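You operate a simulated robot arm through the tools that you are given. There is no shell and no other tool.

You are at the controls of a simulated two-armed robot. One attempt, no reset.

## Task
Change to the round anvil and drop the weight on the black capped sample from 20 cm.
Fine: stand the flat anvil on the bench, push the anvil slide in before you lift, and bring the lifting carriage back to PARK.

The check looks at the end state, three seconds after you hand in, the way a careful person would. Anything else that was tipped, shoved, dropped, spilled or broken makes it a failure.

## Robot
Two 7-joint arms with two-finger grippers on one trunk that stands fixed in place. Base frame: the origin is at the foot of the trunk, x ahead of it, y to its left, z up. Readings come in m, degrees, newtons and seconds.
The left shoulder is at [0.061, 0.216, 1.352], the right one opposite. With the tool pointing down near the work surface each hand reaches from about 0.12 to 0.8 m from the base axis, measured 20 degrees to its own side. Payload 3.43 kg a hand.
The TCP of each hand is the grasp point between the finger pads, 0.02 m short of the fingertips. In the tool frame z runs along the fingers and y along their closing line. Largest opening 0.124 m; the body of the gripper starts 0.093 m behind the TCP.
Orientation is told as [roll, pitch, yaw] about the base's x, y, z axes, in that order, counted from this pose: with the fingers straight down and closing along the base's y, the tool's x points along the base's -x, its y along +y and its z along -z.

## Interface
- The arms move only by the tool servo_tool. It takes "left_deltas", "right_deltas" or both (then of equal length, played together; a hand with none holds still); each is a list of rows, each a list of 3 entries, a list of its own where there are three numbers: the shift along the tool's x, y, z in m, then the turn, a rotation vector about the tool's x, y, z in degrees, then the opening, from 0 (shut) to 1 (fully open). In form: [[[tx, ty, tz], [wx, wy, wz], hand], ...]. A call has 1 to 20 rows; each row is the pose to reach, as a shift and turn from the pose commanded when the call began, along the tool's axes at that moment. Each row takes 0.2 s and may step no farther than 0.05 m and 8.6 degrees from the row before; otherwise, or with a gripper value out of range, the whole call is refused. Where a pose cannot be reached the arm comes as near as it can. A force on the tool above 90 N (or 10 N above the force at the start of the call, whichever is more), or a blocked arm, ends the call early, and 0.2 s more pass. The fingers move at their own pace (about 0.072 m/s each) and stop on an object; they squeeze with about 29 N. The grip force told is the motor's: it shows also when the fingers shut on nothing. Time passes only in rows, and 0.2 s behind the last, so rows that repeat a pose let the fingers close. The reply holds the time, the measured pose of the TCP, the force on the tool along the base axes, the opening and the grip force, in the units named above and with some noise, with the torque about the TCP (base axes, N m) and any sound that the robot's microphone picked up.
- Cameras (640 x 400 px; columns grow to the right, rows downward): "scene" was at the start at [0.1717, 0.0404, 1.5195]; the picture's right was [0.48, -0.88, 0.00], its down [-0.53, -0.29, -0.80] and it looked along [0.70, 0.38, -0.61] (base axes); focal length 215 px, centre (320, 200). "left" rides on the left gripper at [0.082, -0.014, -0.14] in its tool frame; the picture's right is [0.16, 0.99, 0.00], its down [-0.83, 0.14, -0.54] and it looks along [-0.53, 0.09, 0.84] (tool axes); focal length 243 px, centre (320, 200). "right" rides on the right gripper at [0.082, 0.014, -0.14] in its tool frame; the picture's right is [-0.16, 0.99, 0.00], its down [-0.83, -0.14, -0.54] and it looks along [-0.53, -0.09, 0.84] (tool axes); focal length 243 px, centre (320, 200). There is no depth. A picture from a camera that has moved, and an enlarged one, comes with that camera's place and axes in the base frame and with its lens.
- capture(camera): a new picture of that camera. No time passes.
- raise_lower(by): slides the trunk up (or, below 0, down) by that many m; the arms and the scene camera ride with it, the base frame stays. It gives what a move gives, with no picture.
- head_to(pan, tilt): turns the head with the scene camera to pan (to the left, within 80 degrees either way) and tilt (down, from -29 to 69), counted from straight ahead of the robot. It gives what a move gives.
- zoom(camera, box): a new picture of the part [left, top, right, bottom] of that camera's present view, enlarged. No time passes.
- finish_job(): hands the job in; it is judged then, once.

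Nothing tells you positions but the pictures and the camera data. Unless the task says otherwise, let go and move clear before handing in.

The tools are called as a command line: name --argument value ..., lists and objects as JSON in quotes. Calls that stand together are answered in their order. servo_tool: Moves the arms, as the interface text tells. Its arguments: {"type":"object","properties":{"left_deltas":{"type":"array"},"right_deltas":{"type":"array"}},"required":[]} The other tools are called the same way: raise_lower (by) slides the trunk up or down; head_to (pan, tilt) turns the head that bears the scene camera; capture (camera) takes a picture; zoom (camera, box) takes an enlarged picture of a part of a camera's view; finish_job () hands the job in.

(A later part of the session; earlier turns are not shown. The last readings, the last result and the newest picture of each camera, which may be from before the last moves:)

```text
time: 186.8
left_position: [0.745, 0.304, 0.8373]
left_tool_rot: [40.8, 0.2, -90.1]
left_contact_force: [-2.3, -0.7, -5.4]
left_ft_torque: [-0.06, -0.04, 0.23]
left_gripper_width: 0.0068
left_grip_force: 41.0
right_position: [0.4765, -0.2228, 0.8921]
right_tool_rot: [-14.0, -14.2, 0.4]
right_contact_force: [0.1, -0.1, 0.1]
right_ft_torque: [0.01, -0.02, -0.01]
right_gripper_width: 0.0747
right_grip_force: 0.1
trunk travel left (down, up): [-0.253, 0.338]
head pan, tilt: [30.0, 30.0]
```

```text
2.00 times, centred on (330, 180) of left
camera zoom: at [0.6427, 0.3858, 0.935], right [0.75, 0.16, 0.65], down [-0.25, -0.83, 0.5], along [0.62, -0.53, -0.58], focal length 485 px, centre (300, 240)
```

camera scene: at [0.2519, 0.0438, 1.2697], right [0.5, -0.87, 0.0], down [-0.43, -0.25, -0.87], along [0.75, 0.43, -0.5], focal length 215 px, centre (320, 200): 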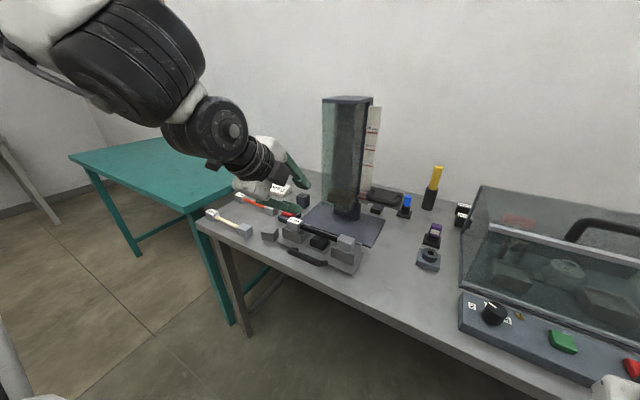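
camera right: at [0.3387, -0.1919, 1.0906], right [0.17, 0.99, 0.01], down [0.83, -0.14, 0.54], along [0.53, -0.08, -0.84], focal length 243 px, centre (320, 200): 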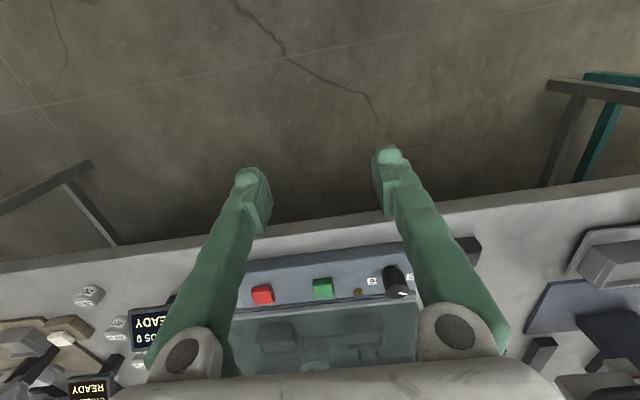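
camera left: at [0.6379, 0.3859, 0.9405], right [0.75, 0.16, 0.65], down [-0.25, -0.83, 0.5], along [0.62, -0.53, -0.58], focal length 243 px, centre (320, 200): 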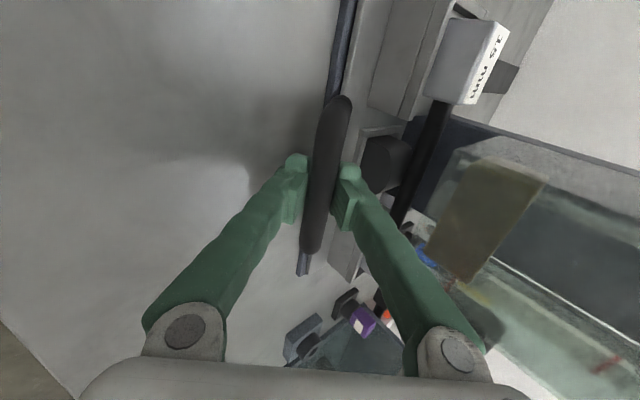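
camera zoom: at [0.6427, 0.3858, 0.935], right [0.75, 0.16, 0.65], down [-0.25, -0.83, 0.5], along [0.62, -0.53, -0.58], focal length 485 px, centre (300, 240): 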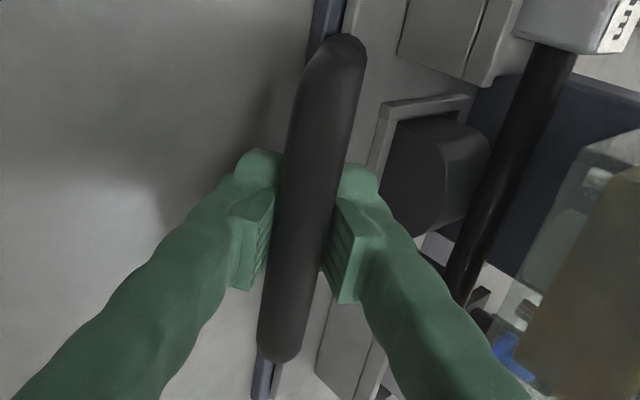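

I mis-judged the bar height: comparing views gives z≈0.865, so I was gripping it 4 cm too deep. I'll open, back up 37 mm along the fingers, and grip it properly.

servo_tool --left_deltas '[[[0, 0, 0], [0, 0, 0], 0.28], [[0, 0, -0.012], [0, 0, 0], 0.28], [[0, 0, -0.025], [0, 0, 0], 0.28], [[0, 0, -0.0367], [0, 0, 0], 0.28], [[0, 0, -0.0367], [0, 0, 0], 0.15], [[0, 0, -0.0367], [0, 0, 0], 0.0], [[0, 0, -0.0367], [0, 0, 0], 0.0]]'

zoom --camera "left" --box '[250, 80, 410, 280]'

zoom --camera "scene" --box '[300, 190, 380, 250]'

```text
time: 188.4
left_position: [0.7199, 0.3042, 0.866]
left_tool_rot: [40.9, 0.2, -90.0]
left_contact_force: [-0.7, 0.6, 1.1]
left_ft_torque: [-0.02, -0.01, 0.0]
left_gripper_width: 0.0002
left_grip_force: 28.9
right_position: [0.4756, -0.2226, 0.8921]
right_tool_rot: [-14.0, -14.3, 0.4]
right_contact_force: [-0.5, 0.2, -0.5]
right_ft_torque: [0.01, 0.01, 0.0]
right_gripper_width: 0.0743
right_grip_force: 0.2
trunk travel left (down, up): [-0.253, 0.338]
head pan, tilt: [30.0, 30.0]
```

```text
2.00 times, centred on (330, 180) of left
camera zoom: at [0.6172, 0.3863, 0.9645], right [0.74, 0.16, 0.65], down [-0.25, -0.83, 0.5], along [0.62, -0.53, -0.58], focal length 485 px, centre (300, 240)
```

zoom: 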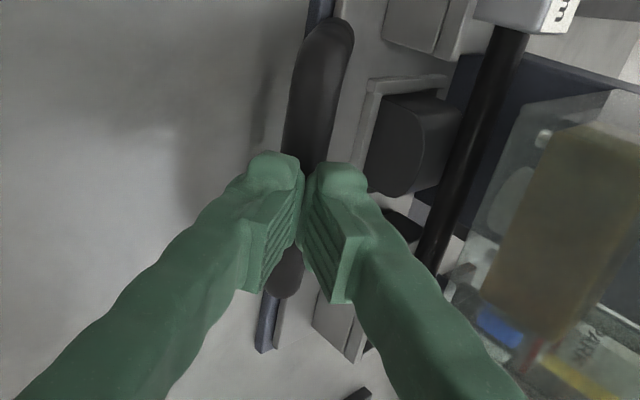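

```text
6.67 times, centred on (340, 220) of scene
camera zoom: at [0.2515, 0.0437, 1.2699], right [0.5, -0.87, 0.0], down [-0.43, -0.25, -0.87], along [0.75, 0.43, -0.5], focal length 1434 px, centre (187, 67)
```

zoom: 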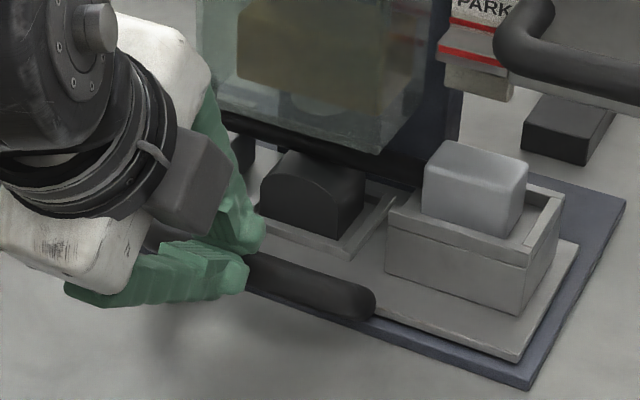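

The gripper closed above the bar this time, so the bar is a bit lower (z≈0.842) and the earlier stop was real. The rod now seems to be right at the front edge of the glass guide. I'll back off and inspect before pushing any harder.

servo_tool --left_deltas '[[[0, 0.01, -0.03], [0, 0, 0], 0.2], [[0, 0.01, -0.07], [0, 0, 0], 0.3], [[0.03, 0.01, -0.1], [0, 0, 0], 0.3], [[0.06, 0.01, -0.12], [0, 0, 0], 0.3]]'

capture --camera "left"

head_to --pan 30 --tilt 35

zoom --camera "scene" --box '[280, 100, 400, 200]'

```text
time: 189.4
left_position: [0.6475, 0.3645, 0.9622]
left_tool_rot: [41.1, 0.1, -90.1]
left_contact_force: [-1.0, -0.9, 0.4]
left_ft_torque: [-0.05, -0.05, -0.02]
left_gripper_width: 0.0371
left_grip_force: 0.1
right_position: [0.4752, -0.2225, 0.893]
right_tool_rot: [-14.1, -14.3, 0.5]
right_contact_force: [0.7, -0.6, 0.4]
right_ft_torque: [-0.01, -0.01, 0.02]
right_gripper_width: 0.0746
right_grip_force: 0.0
trunk travel left (down, up): [-0.253, 0.338]
head pan, tilt: [30.0, 30.0]
```

```text
taken
camera left: at [0.5454, 0.4475, 1.0597], right [0.74, 0.16, 0.65], down [-0.25, -0.83, 0.5], along [0.62, -0.53, -0.58], focal length 243 px, centre (320, 200)
```

left: 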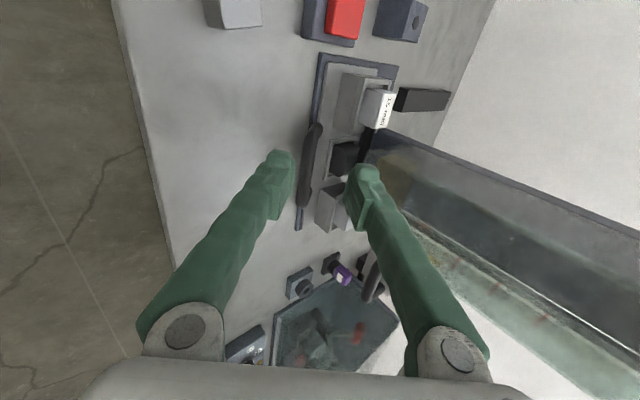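

```text
time: 190.1
left_position: [0.6493, 0.3647, 0.9616]
left_tool_rot: [41.1, 0.2, -90.0]
left_contact_force: [1.2, -0.4, 0.6]
left_ft_torque: [-0.01, 0.09, 0.01]
left_gripper_width: 0.0374
left_grip_force: 0.1
right_position: [0.4756, -0.2229, 0.8916]
right_tool_rot: [-14.1, -14.2, 0.3]
right_contact_force: [0.4, -0.3, -0.3]
right_ft_torque: [-0.01, 0.02, 0.01]
right_gripper_width: 0.0743
right_grip_force: 0.0
trunk travel left (down, up): [-0.253, 0.338]
head pan, tilt: [30.0, 35.0]
```

```text
4.00 times, centred on (340, 150) of scene
camera zoom: at [0.2497, 0.0423, 1.2621], right [0.5, -0.87, 0.0], down [-0.5, -0.29, -0.82], along [0.71, 0.41, -0.57], focal length 860 px, centre (240, 400)
```

zoom: 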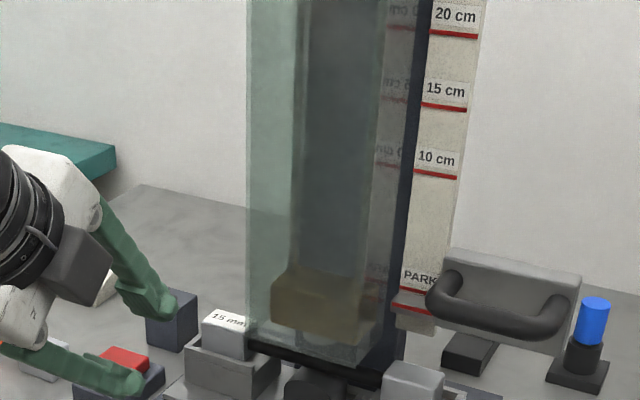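

zoom --camera "scene" --box '[320, 165, 400, 225]'

zoom --camera "left" --box '[280, 40, 460, 250]'

```text
6.67 times, centred on (360, 195) of scene
camera zoom: at [0.2497, 0.0423, 1.2621], right [0.5, -0.87, 0.0], down [-0.5, -0.29, -0.82], along [0.71, 0.41, -0.57], focal length 1434 px, centre (53, 233)
```

zoom: 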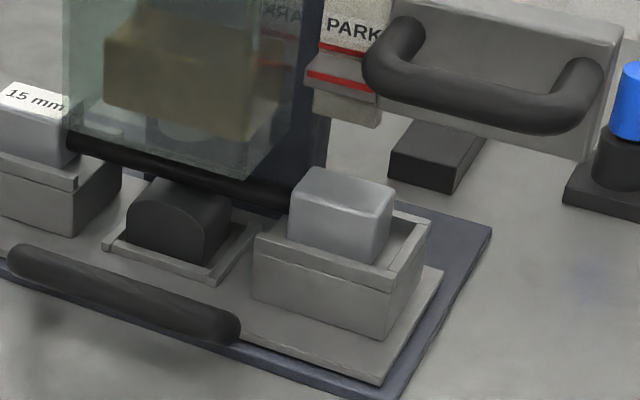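

```text
1.90 times, centred on (370, 145) of left
camera zoom: at [0.5465, 0.4467, 1.0594], right [0.74, 0.16, 0.65], down [-0.25, -0.83, 0.5], along [0.62, -0.53, -0.58], focal length 462 px, centre (225, 305)
```

zoom: 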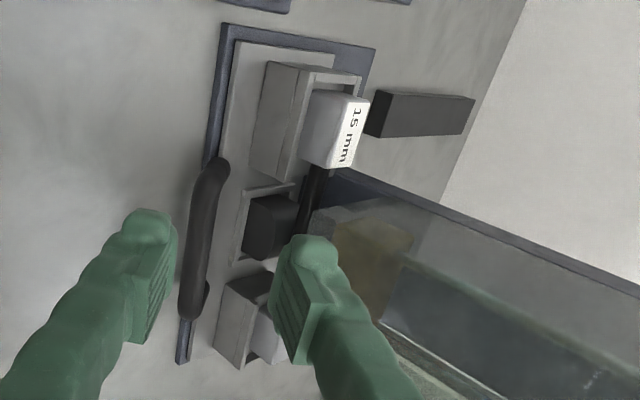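

The glass guide's bottom (z≈0.88) clears the rod, so nothing is blocked; my earlier push was lifting the handle and jamming the slide. I'll re-grip the bar squarely and push horizontally.

servo_tool --left_deltas '[[[-0.03, 0, 0.02], [0, 0, 0], 0.3], [[-0.06, -0.01, 0.05], [0, 0, 0], 0.3], [[-0.0605, -0.01, 0.09], [0, 0, 0], 0.3], [[-0.0605, -0.01, 0.12], [0, 0, 0], 0.3], [[-0.0605, -0.01, 0.12], [0, 0, 0], 0.3]]'

capture --camera "left"

```text
time: 191.3
left_position: [0.7202, 0.3023, 0.8698]
left_tool_rot: [41.0, 0.1, -90.0]
left_contact_force: [0.0, -0.4, -0.1]
left_ft_torque: [0.03, -0.01, -0.04]
left_gripper_width: 0.0373
left_grip_force: 0.1
right_position: [0.4764, -0.2221, 0.8928]
right_tool_rot: [-14.0, -14.3, 0.5]
right_contact_force: [0.4, 0.2, -0.3]
right_ft_torque: [0.03, 0.0, 0.02]
right_gripper_width: 0.0746
right_grip_force: 0.0
trunk travel left (down, up): [-0.253, 0.338]
head pan, tilt: [30.0, 35.0]
```

```text
taken
camera left: at [0.6173, 0.385, 0.9678], right [0.74, 0.16, 0.65], down [-0.25, -0.83, 0.5], along [0.62, -0.53, -0.58], focal length 243 px, centre (320, 200)
```

left: 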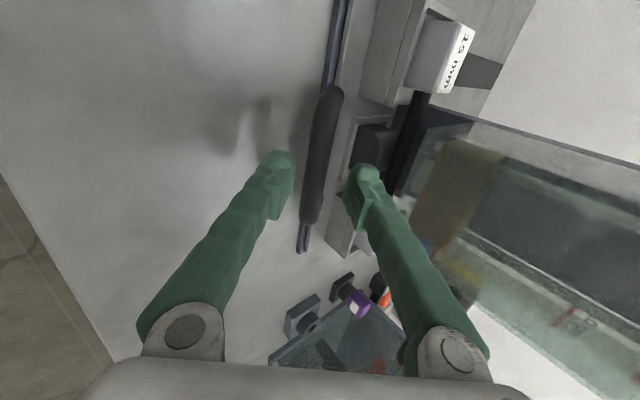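

servo_tool --left_deltas '[[[0, -0.001, 0.017], [0, 0, 0], 0.28], [[0, -0.002, 0.034], [0, 0, 0], 0.28], [[0, -0.002, 0.034], [0, 0, 0], 0.15], [[0, -0.002, 0.034], [0, 0, 0], 0.0], [[0, -0.002, 0.034], [0, 0, 0], 0.0], [[0, -0.002, 0.034], [0, 0, 0], 0.0]]'

servo_tool --left_deltas '[[[0, 0.0015, 0.003], [0, 0, 0], 0], [[0, 0.0053, 0.0062], [0, 0, 0], 0], [[0, 0.009, 0.0095], [0, 0, 0], 0], [[0, 0.009, 0.0095], [0, 0, 0], 0]]'

zoom --camera "scene" --box '[320, 165, 400, 225]'

```text
time: 192.7
left_position: [0.7396, 0.3037, 0.8416]
left_tool_rot: [41.0, 0.1, -90.1]
left_contact_force: [1.0, -0.2, 2.2]
left_ft_torque: [-0.11, 0.0, 0.23]
left_gripper_width: 0.0099
left_grip_force: 43.5
right_position: [0.4756, -0.2225, 0.8926]
right_tool_rot: [-13.9, -14.2, 0.5]
right_contact_force: [-0.3, -0.1, 0.1]
right_ft_torque: [0.02, -0.01, -0.02]
right_gripper_width: 0.0741
right_grip_force: 0.1
trunk travel left (down, up): [-0.253, 0.338]
head pan, tilt: [30.0, 35.0]
```

```text
time: 193.7
left_position: [0.75, 0.3028, 0.8338]
left_tool_rot: [40.2, 0.3, -90.2]
left_contact_force: [-40.0, -0.2, -19.8]
left_ft_torque: [0.11, -0.35, 0.76]
left_gripper_width: 0.0059
left_grip_force: 39.1
right_position: [0.4748, -0.2221, 0.8929]
right_tool_rot: [-14.0, -14.3, 0.3]
right_contact_force: [0.9, -0.4, -0.4]
right_ft_torque: [-0.01, -0.04, 0.01]
right_gripper_width: 0.0742
right_grip_force: 0.0
trunk travel left (down, up): [-0.253, 0.338]
head pan, tilt: [30.0, 35.0]
```

```text
6.67 times, centred on (360, 195) of scene
camera zoom: at [0.2474, 0.0433, 1.2623], right [0.5, -0.87, 0.0], down [-0.5, -0.29, -0.82], along [0.71, 0.41, -0.57], focal length 1434 px, centre (53, 233)
```

zoom: 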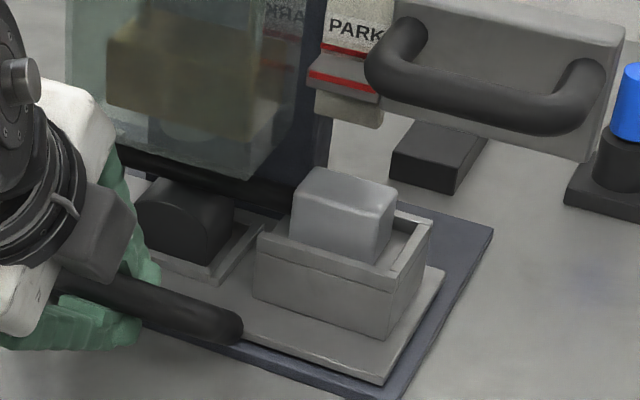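

The slide doesn't move any further at 40 N, and the anvil lines up directly under the weight: it's fully in. Releasing the handle and backing away.

servo_tool --left_deltas '[[[0, -0.004, -0.003], [0, 0, 0], 0.1], [[0, -0.006, -0.004], [0, 0, 0], 0.28], [[0, -0.006, -0.02], [0, 0, 0], 0.28], [[0, -0.004, -0.06], [0, 0, 0], 0.28], [[0, 0, -0.1], [0, 0, 0], 0.28], [[0.02, 0, -0.14], [0, 0, 0], 0.28]]'

capture --camera "left"

capture --camera "scene"

zoom --camera "scene" --box '[280, 100, 420, 220]'

```text
time: 195.1
left_position: [0.6631, 0.3222, 0.9452]
left_tool_rot: [41.1, 0.2, -90.0]
left_contact_force: [0.2, 0.2, 0.6]
left_ft_torque: [0.01, 0.0, -0.02]
left_gripper_width: 0.0348
left_grip_force: 0.1
right_position: [0.4754, -0.2219, 0.8925]
right_tool_rot: [-14.1, -14.3, 0.4]
right_contact_force: [0.3, 0.6, 0.6]
right_ft_torque: [0.03, -0.02, -0.02]
right_gripper_width: 0.0744
right_grip_force: 0.1
trunk travel left (down, up): [-0.253, 0.338]
head pan, tilt: [30.0, 35.0]
```

```text
taken
camera left: at [0.5596, 0.405, 1.043], right [0.74, 0.16, 0.65], down [-0.25, -0.83, 0.5], along [0.62, -0.53, -0.58], focal length 243 px, centre (320, 200)
```

left: 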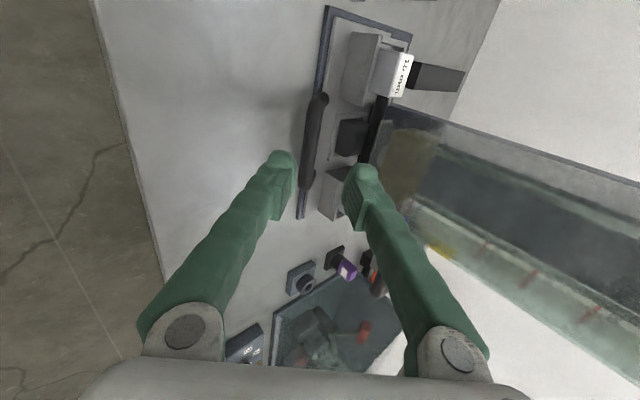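

```text
taken
camera scene: at [0.2475, 0.0432, 1.2625], right [0.5, -0.87, 0.0], down [-0.5, -0.29, -0.82], along [0.71, 0.41, -0.57], focal length 215 px, centre (320, 200)
```

scene: 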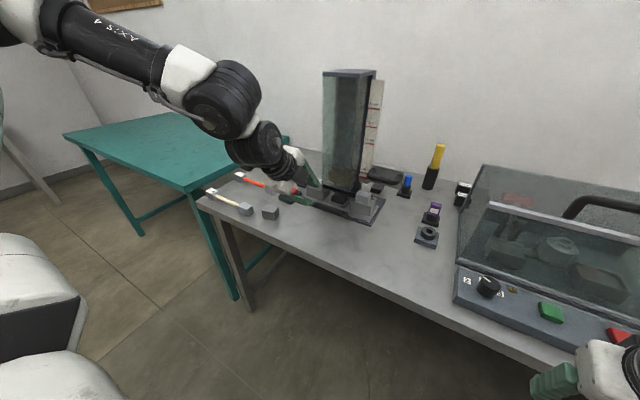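

```text
3.33 times, centred on (350, 160) of scene
camera zoom: at [0.2475, 0.0432, 1.2625], right [0.5, -0.87, 0.0], down [-0.5, -0.29, -0.82], along [0.71, 0.41, -0.57], focal length 717 px, centre (220, 333)
```

zoom: 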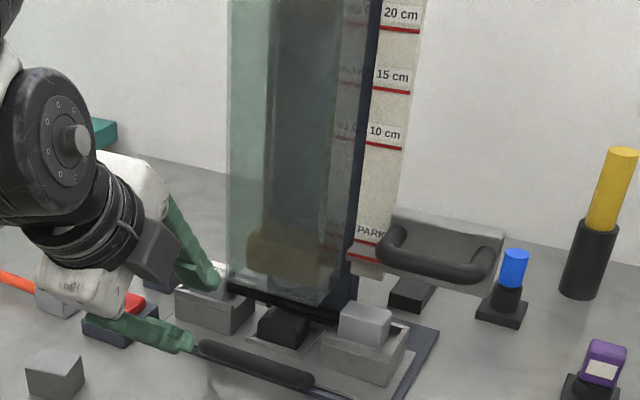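

Now the lifting carriage. I'll bring the left camera to a good viewpoint to measure its handle.

servo_tool --left_deltas '[[[0, 0.02, -0.02], [0, 0, 0], 0.28], [[0, 0.05, -0.04], [0, 0, 0], 0.28], [[-0.02, 0.08, -0.06], [5, 0, 0], 0.28], [[-0.04, 0.11, -0.07], [10, 0, 0], 0.28], [[-0.06, 0.13, -0.07], [12, 0, 0], 0.28]]'

capture --camera "left"

```text
time: 196.3
left_position: [0.7156, 0.265, 1.0755]
left_tool_rot: [28.7, 0.0, -90.1]
left_contact_force: [0.9, 0.5, 1.3]
left_ft_torque: [0.03, 0.12, 0.01]
left_gripper_width: 0.0347
left_grip_force: 0.3
right_position: [0.4778, -0.2215, 0.8911]
right_tool_rot: [-14.0, -14.2, 0.6]
right_contact_force: [1.6, -0.3, -0.6]
right_ft_torque: [-0.03, 0.09, -0.02]
right_gripper_width: 0.0747
right_grip_force: 0.0
trunk travel left (down, up): [-0.253, 0.338]
head pan, tilt: [30.0, 35.0]
```

```text
taken
camera left: at [0.6358, 0.3469, 1.1923], right [0.86, 0.17, 0.48], down [-0.14, -0.83, 0.54], along [0.48, -0.53, -0.7], focal length 243 px, centre (320, 200)
```

left: 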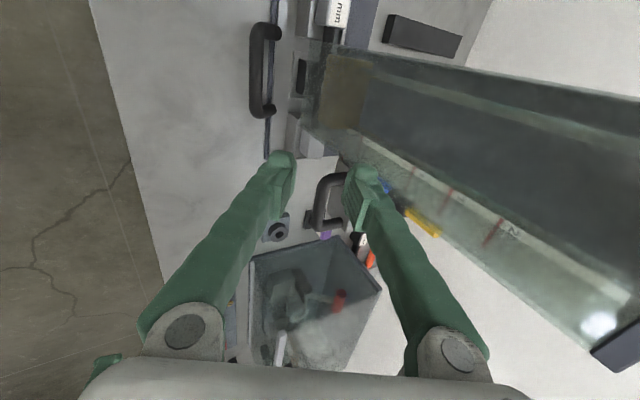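

zoom --camera "left" --box '[270, 140, 410, 260]'

zoom --camera "scene" --box '[340, 140, 420, 210]'

```text
3.33 times, centred on (340, 200) of left
camera zoom: at [0.6358, 0.3469, 1.1923], right [0.86, 0.17, 0.48], down [-0.14, -0.83, 0.54], along [0.48, -0.53, -0.7], focal length 809 px, centre (253, 200)
```

zoom: 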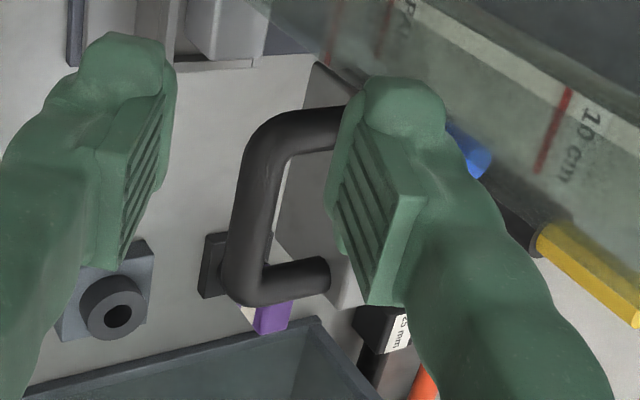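

```text
5.71 times, centred on (380, 175) of scene
camera zoom: at [0.2525, 0.0431, 1.2614], right [0.5, -0.87, 0.0], down [-0.5, -0.29, -0.82], along [0.71, 0.41, -0.58], focal length 1229 px, centre (-23, 343)
```

zoom: 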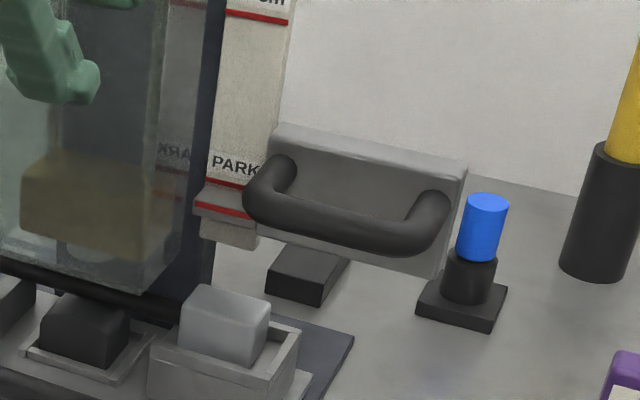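

The carriage handle bar is at about x 0.788, y 0.136–0.207, z 0.972, and the scale lines are PARK z≈0.924, 10 cm 1.024, 20 cm 1.126. I'll turn the hand to point forward and hover in front of the bar.

servo_tool --left_deltas '[[[-0.015, -0.006, 0.01], [-6, -2, 0.5], 0.28], [[-0.03, -0.012, 0.02], [-12.3, -4, 1.1], 0.28], [[-0.047, -0.019, 0.03], [-18.5, -6.1, 1.7], 0.28], [[-0.063, -0.025, 0.04], [-24.6, -8.1, 2.2], 0.28], [[-0.0778, -0.0314, 0.0495], [-30.7, -10.1, 2.8], 0.28], [[-0.0778, -0.0314, 0.0495], [-30.7, -10.1, 2.8], 0.28]]'

capture --camera "left"

capture --camera "scene"

```text
time: 197.7
left_position: [0.7127, 0.1831, 1.0211]
left_tool_rot: [60.1, -5.1, -99.0]
left_contact_force: [-0.4, 0.4, -0.5]
left_ft_torque: [0.04, 0.01, 0.0]
left_gripper_width: 0.0348
left_grip_force: 0.0
right_position: [0.4765, -0.2232, 0.8921]
right_tool_rot: [-14.0, -14.1, 0.4]
right_contact_force: [0.7, -0.1, -0.1]
right_ft_torque: [-0.01, 0.01, 0.01]
right_gripper_width: 0.0744
right_grip_force: 0.1
trunk travel left (down, up): [-0.253, 0.338]
head pan, tilt: [30.0, 35.0]
```

```text
taken
camera left: at [0.5987, 0.2899, 1.0725], right [0.52, 0.16, 0.84], down [-0.52, -0.72, 0.46], along [0.68, -0.67, -0.29], focal length 243 px, centre (320, 200)
```

left: 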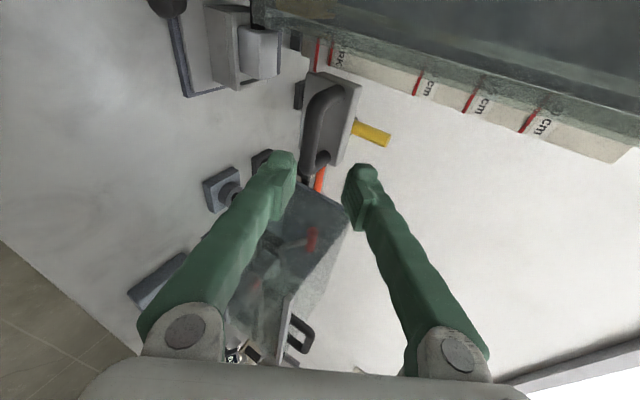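

```text
taken
camera scene: at [0.2493, 0.0426, 1.2621], right [0.5, -0.87, 0.0], down [-0.5, -0.29, -0.82], along [0.71, 0.41, -0.57], focal length 215 px, centre (320, 200)
```

scene: 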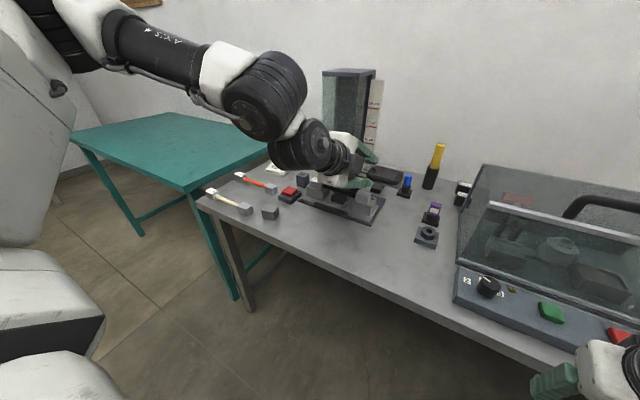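

zoom --camera "left" --box '[260, 30, 400, 210]'

zoom --camera "left" --box '[290, 20, 400, 110]'

```text
2.22 times, centred on (330, 120) of left
camera zoom: at [0.5987, 0.2899, 1.0725], right [0.52, 0.16, 0.84], down [-0.52, -0.72, 0.46], along [0.68, -0.67, -0.29], focal length 539 px, centre (298, 378)
```

zoom: 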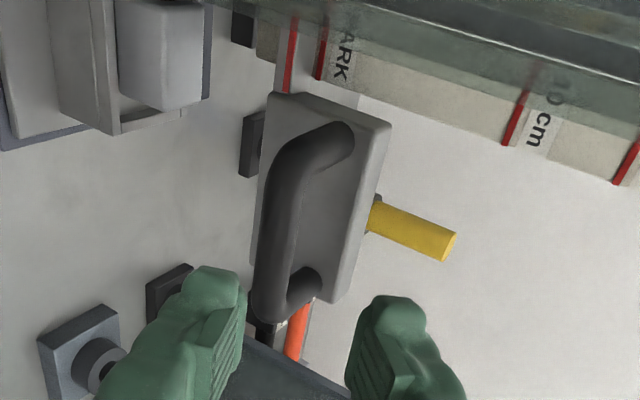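

```text
4.44 times, centred on (345, 65) of left
camera zoom: at [0.5987, 0.2899, 1.0725], right [0.52, 0.16, 0.84], down [-0.52, -0.72, 0.46], along [0.68, -0.67, -0.29], focal length 1078 px, centre (209, 800)
```

zoom: 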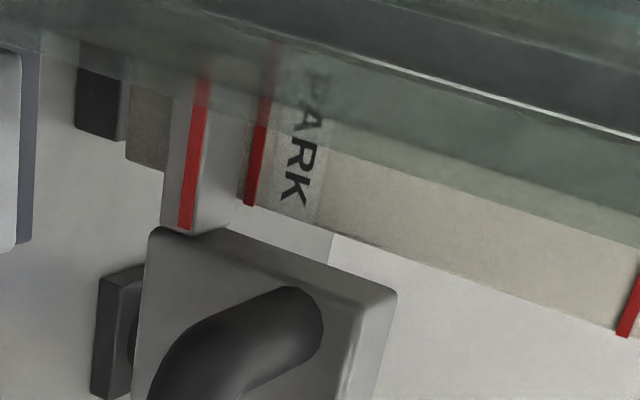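

servo_tool --left_deltas '[[[0, -0.0086, 0.01], [0, 0, 0], 0.3], [[0, -0.0086, 0.035], [0, 0, 0], 0.3], [[0, -0.0086, 0.06], [0, 0, 0], 0.3], [[0, -0.0086, 0.06], [0, 0, 0], 0.3]]'

capture --camera "left"

zoom --camera "left" --box '[240, 80, 400, 240]'

zoom --camera "scene" --box '[310, 110, 430, 210]'

```text
time: 198.7
left_position: [0.758, 0.1728, 0.9847]
left_tool_rot: [60.1, -5.0, -98.9]
left_contact_force: [-0.1, 0.4, 0.8]
left_ft_torque: [0.0, -0.01, -0.02]
left_gripper_width: 0.0373
left_grip_force: 0.0
right_position: [0.4755, -0.2236, 0.8934]
right_tool_rot: [-14.0, -14.3, 0.5]
right_contact_force: [0.1, 0.4, -0.1]
right_ft_torque: [-0.02, 0.0, 0.0]
right_gripper_width: 0.0744
right_grip_force: 0.0
trunk travel left (down, up): [-0.253, 0.338]
head pan, tilt: [30.0, 35.0]
```

```text
taken
camera left: at [0.6441, 0.2798, 1.0357], right [0.52, 0.16, 0.84], down [-0.52, -0.72, 0.46], along [0.68, -0.67, -0.29], focal length 243 px, centre (320, 200)
```

left: 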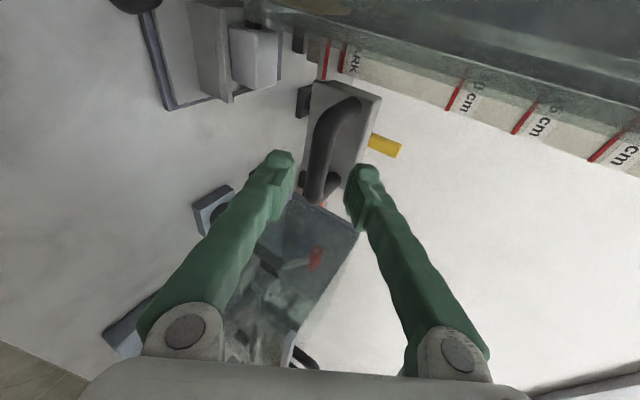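

```text
2.50 times, centred on (320, 160) of left
camera zoom: at [0.6441, 0.2798, 1.0357], right [0.52, 0.16, 0.84], down [-0.52, -0.72, 0.46], along [0.68, -0.67, -0.29], focal length 606 px, centre (320, 300)
```

zoom: 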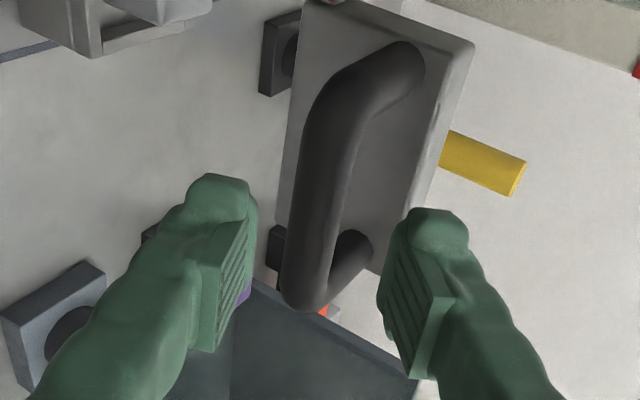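

```text
4.00 times, centred on (370, 160) of scene
camera zoom: at [0.2488, 0.0423, 1.2623], right [0.5, -0.87, 0.0], down [-0.5, -0.29, -0.82], along [0.71, 0.41, -0.57], focal length 860 px, centre (120, 360)
```

zoom: 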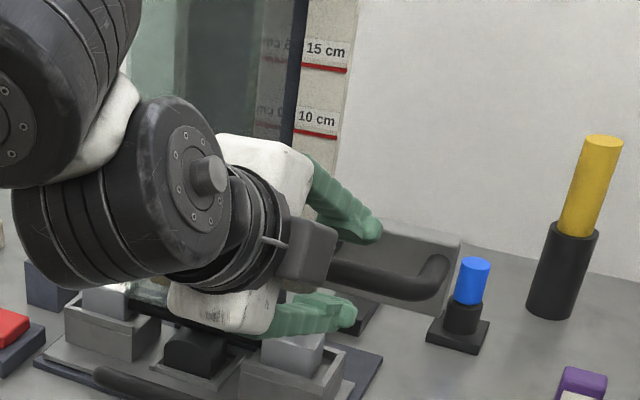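

servo_tool --left_deltas '[[[0, 0, 0.012], [0, 0, 0], 0.3], [[0, 0, 0.024], [0, 0, 0], 0.3], [[0, 0, 0.034], [0, 0, 0], 0.3], [[0, 0, 0.034], [0, 0, 0], 0.3]]'

zoom --camera "left" --box '[240, 80, 400, 240]'

zoom --camera "scene" --box '[310, 110, 430, 210]'

```text
time: 199.7
left_position: [0.7885, 0.1693, 0.9696]
left_tool_rot: [60.2, -5.1, -99.0]
left_contact_force: [-0.3, 0.4, 0.7]
left_ft_torque: [0.02, 0.01, -0.02]
left_gripper_width: 0.0371
left_grip_force: 0.1
right_position: [0.4746, -0.2226, 0.8923]
right_tool_rot: [-14.1, -14.3, 0.4]
right_contact_force: [-0.2, 0.3, -0.9]
right_ft_torque: [-0.01, -0.01, -0.03]
right_gripper_width: 0.0746
right_grip_force: 0.1
trunk travel left (down, up): [-0.253, 0.338]
head pan, tilt: [30.0, 35.0]
```

```text
2.50 times, centred on (320, 160) of left
camera zoom: at [0.6741, 0.2746, 1.0207], right [0.52, 0.16, 0.84], down [-0.52, -0.72, 0.46], along [0.68, -0.67, -0.29], focal length 606 px, centre (320, 300)
```

zoom: 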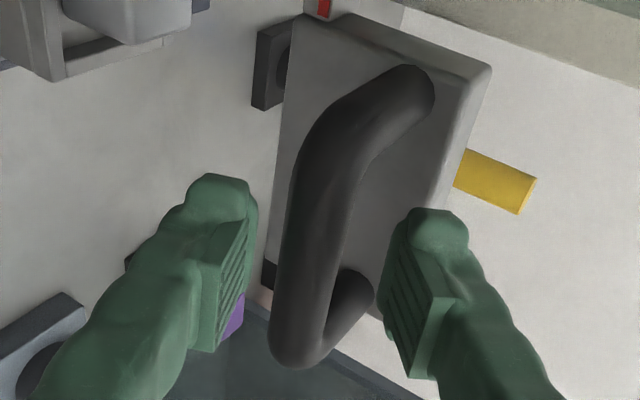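

```text
4.00 times, centred on (370, 160) of scene
camera zoom: at [0.2491, 0.0424, 1.2622], right [0.5, -0.87, 0.0], down [-0.5, -0.29, -0.82], along [0.71, 0.41, -0.57], focal length 860 px, centre (120, 360)
```

zoom: 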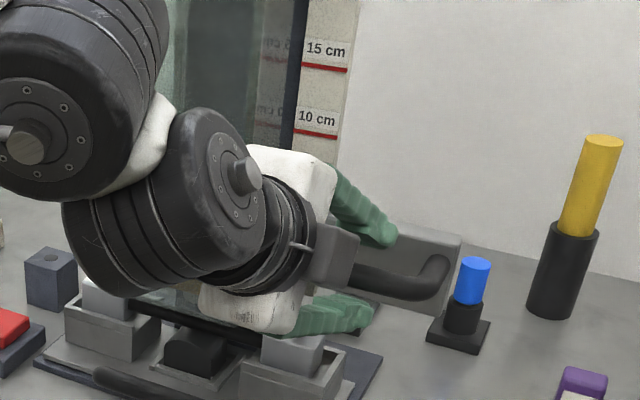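

The bar is right between the pads at grip depth. Closing on it.

servo_tool --left_deltas '[[[0, 0, 0], [0, 0, 0], 0.2], [[0, 0, 0], [0, 0, 0], 0.1], [[0, 0, 0], [0, 0, 0], 0.0], [[0, 0, 0], [0, 0, 0], 0.0]]'

zoom --camera "left" --box '[240, 20, 440, 240]'

```text
time: 200.7
left_position: [0.7883, 0.1679, 0.9679]
left_tool_rot: [60.1, -5.0, -98.9]
left_contact_force: [-7.3, 0.6, -6.4]
left_ft_torque: [-0.03, 0.14, 0.11]
left_gripper_width: 0.0167
left_grip_force: 45.3
right_position: [0.4761, -0.223, 0.8923]
right_tool_rot: [-14.0, -14.4, 0.5]
right_contact_force: [-0.2, 0.2, 0.1]
right_ft_torque: [0.0, 0.01, -0.02]
right_gripper_width: 0.0744
right_grip_force: 0.1
trunk travel left (down, up): [-0.253, 0.338]
head pan, tilt: [30.0, 35.0]
```

```text
1.82 times, centred on (340, 130) of left
camera zoom: at [0.6738, 0.2748, 1.0201], right [0.52, 0.16, 0.84], down [-0.52, -0.72, 0.46], along [0.68, -0.67, -0.3], focal length 441 px, centre (284, 327)
```

zoom: 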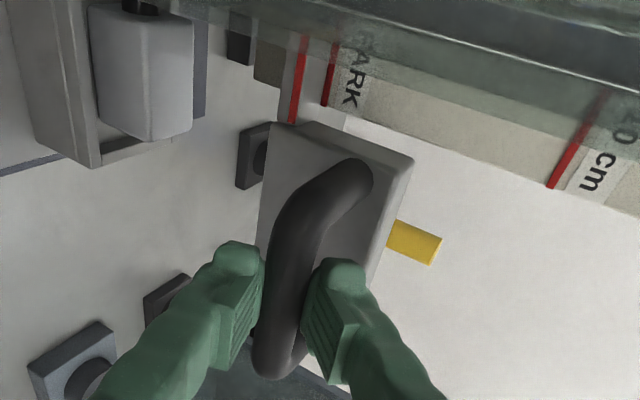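

Firm grip on the carriage handle (16.7 mm). I'll lift it 2 cm first to see how it behaves.

servo_tool --left_deltas '[[[-0.0004, 0.0043, -0.0025], [0, 0, 0], 0], [[-0.0009, 0.0086, -0.005], [0, 0, 0], 0], [[-0.0018, 0.0173, -0.0099], [0, 0, 0], 0], [[-0.0018, 0.0173, -0.0099], [0, 0, 0], 0]]'

zoom --camera "left" --box '[240, 20, 440, 240]'

zoom --camera "scene" --box '[300, 100, 420, 200]'

```text
time: 201.7
left_position: [0.7883, 0.1679, 0.9918]
left_tool_rot: [60.3, -5.1, -98.9]
left_contact_force: [-12.9, 4.2, -3.5]
left_ft_torque: [0.03, 0.14, 0.28]
left_gripper_width: 0.0162
left_grip_force: 44.3
right_position: [0.4745, -0.2222, 0.8923]
right_tool_rot: [-14.0, -14.3, 0.4]
right_contact_force: [0.0, 0.4, -0.2]
right_ft_torque: [-0.01, 0.01, 0.02]
right_gripper_width: 0.0744
right_grip_force: 0.0
trunk travel left (down, up): [-0.253, 0.338]
head pan, tilt: [30.0, 35.0]
```

```text
1.82 times, centred on (340, 130) of left
camera zoom: at [0.6733, 0.2747, 1.043], right [0.52, 0.16, 0.84], down [-0.52, -0.72, 0.46], along [0.68, -0.67, -0.29], focal length 441 px, centre (284, 327)
```

zoom: 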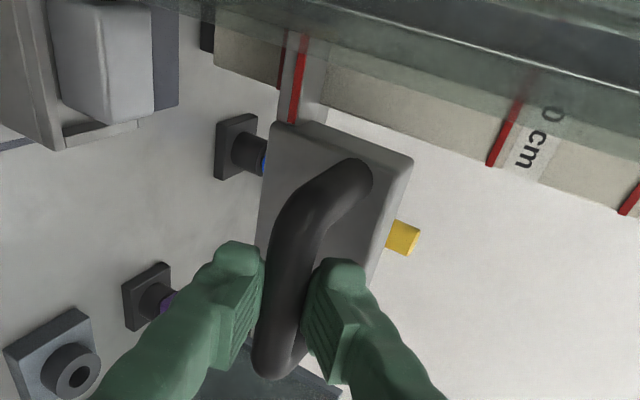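

```text
4.00 times, centred on (360, 150) of scene
camera zoom: at [0.2482, 0.0432, 1.2624], right [0.5, -0.87, 0.0], down [-0.5, -0.29, -0.82], along [0.71, 0.41, -0.57], focal length 860 px, centre (160, 400)
```

zoom: 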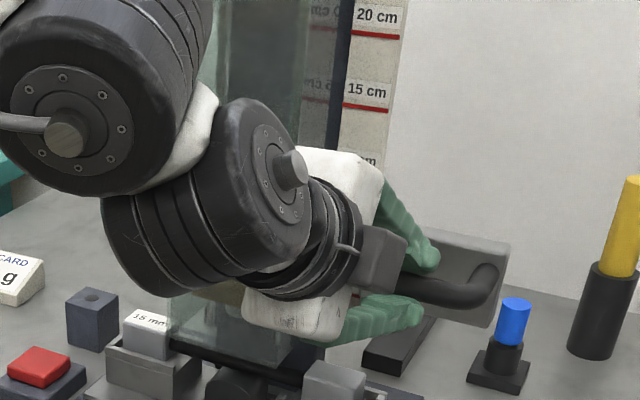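

The carriage moves freely with my hand. Before going high, I'll loosen the grip by a few millimetres here to see whether it holds its own height.

servo_tool --left_deltas '[[[0, 0, 0], [0, 0, 0], 0.19], [[0, 0, 0], [0, 0, 0], 0.19], [[0, 0, 0], [0, 0, 0], 0.19], [[0, 0, 0], [0, 0, 0], 0.19]]'

zoom --camera "left" --box '[240, 20, 440, 240]'

```text
time: 202.7
left_position: [0.7881, 0.1671, 0.9914]
left_tool_rot: [60.2, -5.0, -99.0]
left_contact_force: [-0.7, -0.7, 0.0]
left_ft_torque: [0.01, -0.01, -0.05]
left_gripper_width: 0.0235
left_grip_force: 0.0
right_position: [0.476, -0.2228, 0.892]
right_tool_rot: [-13.9, -14.3, 0.4]
right_contact_force: [0.3, -0.7, 0.0]
right_ft_torque: [0.01, 0.01, 0.0]
right_gripper_width: 0.0744
right_grip_force: 0.1
trunk travel left (down, up): [-0.253, 0.338]
head pan, tilt: [30.0, 35.0]
```

```text
1.82 times, centred on (340, 130) of left
camera zoom: at [0.6741, 0.274, 1.0418], right [0.52, 0.16, 0.84], down [-0.52, -0.72, 0.46], along [0.68, -0.67, -0.29], focal length 441 px, centre (284, 327)
```

zoom: 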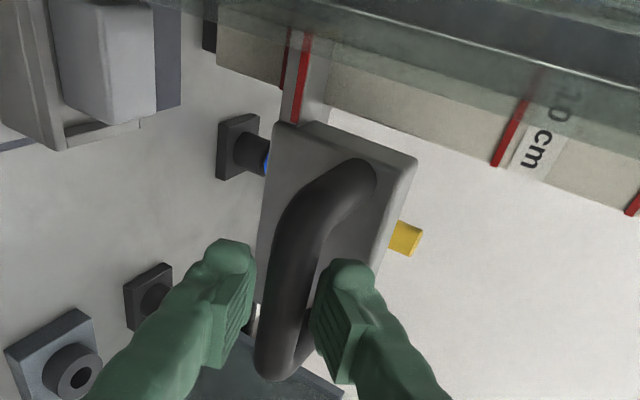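

The carriage holds its own height with no load on my hand. Re-gripping and lifting to just under the 20 cm mark.

servo_tool --left_deltas '[[[0, 0, 0], [0, 0, 0], 0.1], [[0, 0, 0], [0, 0, 0], 0.0], [[0, 0, 0], [0, 0, 0], 0.0], [[-0.0009, 0.0086, -0.005], [0, 0, 0], 0], [[-0.0027, 0.0259, -0.0149], [0, 0, 0], 0], [[-0.0044, 0.0432, -0.0248], [0, 0, 0], 0], [[-0.0062, 0.0604, -0.0348], [0, 0, 0], 0], [[-0.008, 0.0777, -0.0447], [0, 0, 0], 0], [[-0.0098, 0.095, -0.0546], [0, 0, 0], 0], [[-0.0116, 0.1122, -0.0645], [0, 0, 0], 0], [[-0.0133, 0.1295, -0.0745], [0, 0, 0], 0], [[-0.0133, 0.1295, -0.0745], [0, 0, 0], 0]]'

zoom --camera "left" --box '[240, 20, 440, 240]'

capture --camera "scene"

zoom --camera "scene" --box '[290, 60, 430, 200]'

```text
time: 205.3
left_position: [0.789, 0.1681, 1.1446]
left_tool_rot: [60.5, -5.1, -99.0]
left_contact_force: [-3.5, -1.8, 1.3]
left_ft_torque: [-0.04, 0.03, 0.05]
left_gripper_width: 0.0168
left_grip_force: 45.6
right_position: [0.4753, -0.2242, 0.893]
right_tool_rot: [-14.0, -14.3, 0.4]
right_contact_force: [-0.6, 1.0, -0.6]
right_ft_torque: [-0.01, -0.01, 0.01]
right_gripper_width: 0.0742
right_grip_force: 0.1
trunk travel left (down, up): [-0.253, 0.338]
head pan, tilt: [30.0, 35.0]
```

```text
1.82 times, centred on (340, 130) of left
camera zoom: at [0.6741, 0.2742, 1.1947], right [0.52, 0.16, 0.84], down [-0.52, -0.72, 0.46], along [0.68, -0.67, -0.29], focal length 441 px, centre (284, 327)
```

zoom: 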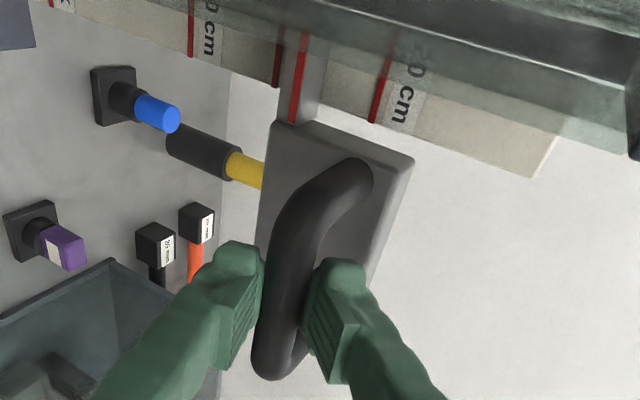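

```text
taken
camera scene: at [0.2486, 0.0422, 1.2624], right [0.5, -0.87, 0.0], down [-0.5, -0.29, -0.82], along [0.71, 0.41, -0.57], focal length 215 px, centre (320, 200)
```

scene: 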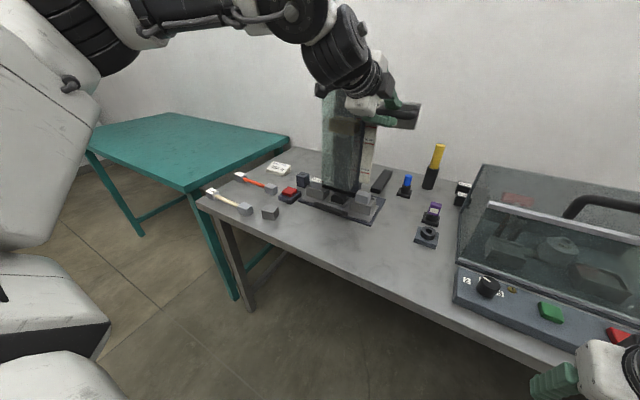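

```text
2.86 times, centred on (360, 130) of scene
camera zoom: at [0.2486, 0.0422, 1.2624], right [0.5, -0.87, 0.0], down [-0.5, -0.29, -0.82], along [0.71, 0.41, -0.57], focal length 614 px, centre (206, 400)
```

zoom: 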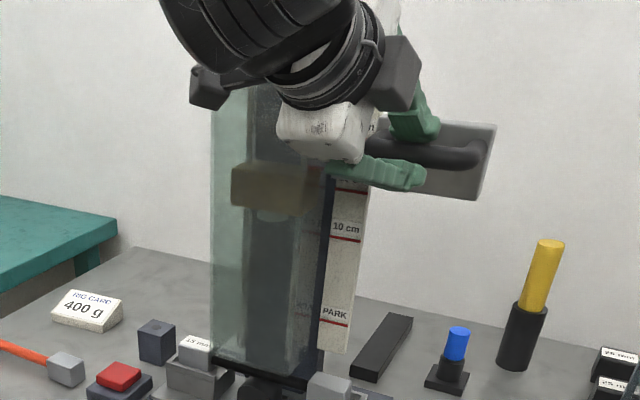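

The weight rises with the carriage. By the view locked to the carriage, about 2.3–2.4 cm more brings it to the 20 cm line.

servo_tool --left_deltas '[[[-0.0009, 0.0086, -0.005], [0, 0, 0], 0], [[-0.0018, 0.0173, -0.0099], [0, 0, 0], 0], [[-0.0021, 0.0205, -0.0118], [0, 0, 0], 0], [[-0.0021, 0.0205, -0.0118], [0, 0, 0], 0]]'

zoom --camera "left" --box '[240, 20, 440, 240]'

zoom --camera "left" --box '[290, 20, 390, 90]'

```text
time: 206.3
left_position: [0.7879, 0.1683, 1.1628]
left_tool_rot: [60.0, -5.0, -99.0]
left_contact_force: [1.1, -2.4, -6.8]
left_ft_torque: [-0.08, 0.08, 0.03]
left_gripper_width: 0.0168
left_grip_force: 44.8
right_position: [0.4767, -0.2231, 0.8907]
right_tool_rot: [-14.0, -14.2, 0.4]
right_contact_force: [0.2, -0.9, 0.0]
right_ft_torque: [-0.03, 0.03, 0.01]
right_gripper_width: 0.0742
right_grip_force: 0.1
trunk travel left (down, up): [-0.253, 0.338]
head pan, tilt: [30.0, 35.0]
```

```text
1.82 times, centred on (340, 130) of left
camera zoom: at [0.6742, 0.2741, 1.2134], right [0.52, 0.16, 0.84], down [-0.52, -0.72, 0.46], along [0.68, -0.67, -0.29], focal length 441 px, centre (284, 327)
```

zoom: 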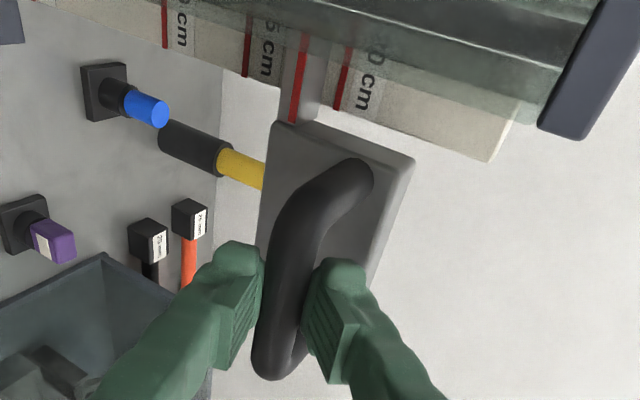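

```text
5.71 times, centred on (340, 55) of left
camera zoom: at [0.6742, 0.2741, 1.2134], right [0.52, 0.16, 0.84], down [-0.52, -0.72, 0.46], along [0.68, -0.67, -0.29], focal length 1386 px, centre (206, 1029)
```

zoom: 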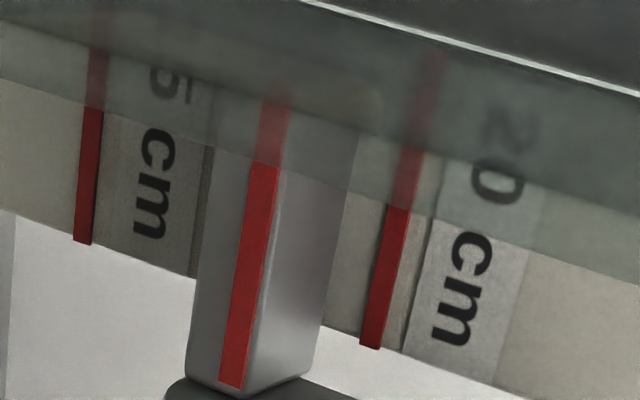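

servo_tool --left_deltas '[[[-0.0002, 0.0022, -0.0013], [0, 0, 0], 0], [[-0.0005, 0.0045, -0.0026], [0, 0, 0], 0], [[-0.0005, 0.0045, -0.0026], [0, 0, 0], 0]]'

zoom --camera "left" --box '[240, 20, 440, 240]'

zoom --camera "left" --box '[290, 20, 390, 90]'

```text
time: 207.1
left_position: [0.7882, 0.1668, 1.1674]
left_tool_rot: [60.1, -5.1, -99.0]
left_contact_force: [-1.5, -0.2, -10.7]
left_ft_torque: [0.0, 0.11, 0.2]
left_gripper_width: 0.0168
left_grip_force: 45.3
right_position: [0.4763, -0.2217, 0.8922]
right_tool_rot: [-13.9, -14.2, 0.4]
right_contact_force: [-0.2, -0.7, 0.5]
right_ft_torque: [0.01, 0.01, 0.0]
right_gripper_width: 0.0743
right_grip_force: 0.0
trunk travel left (down, up): [-0.253, 0.338]
head pan, tilt: [30.0, 35.0]
```

```text
1.82 times, centred on (340, 130) of left
camera zoom: at [0.6743, 0.2742, 1.2188], right [0.52, 0.16, 0.84], down [-0.52, -0.72, 0.46], along [0.68, -0.67, -0.29], focal length 441 px, centre (284, 327)
```

zoom: 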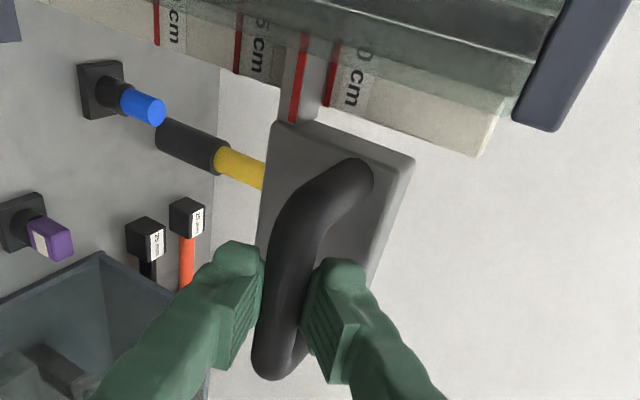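

```text
5.71 times, centred on (340, 55) of left
camera zoom: at [0.6743, 0.2742, 1.2188], right [0.52, 0.16, 0.84], down [-0.52, -0.72, 0.46], along [0.68, -0.67, -0.29], focal length 1386 px, centre (206, 1029)
```

zoom: 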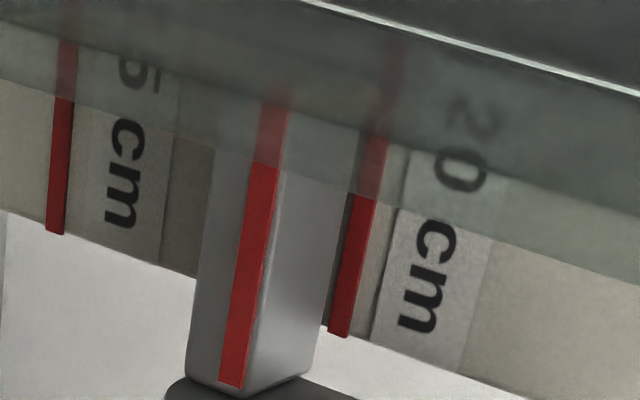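

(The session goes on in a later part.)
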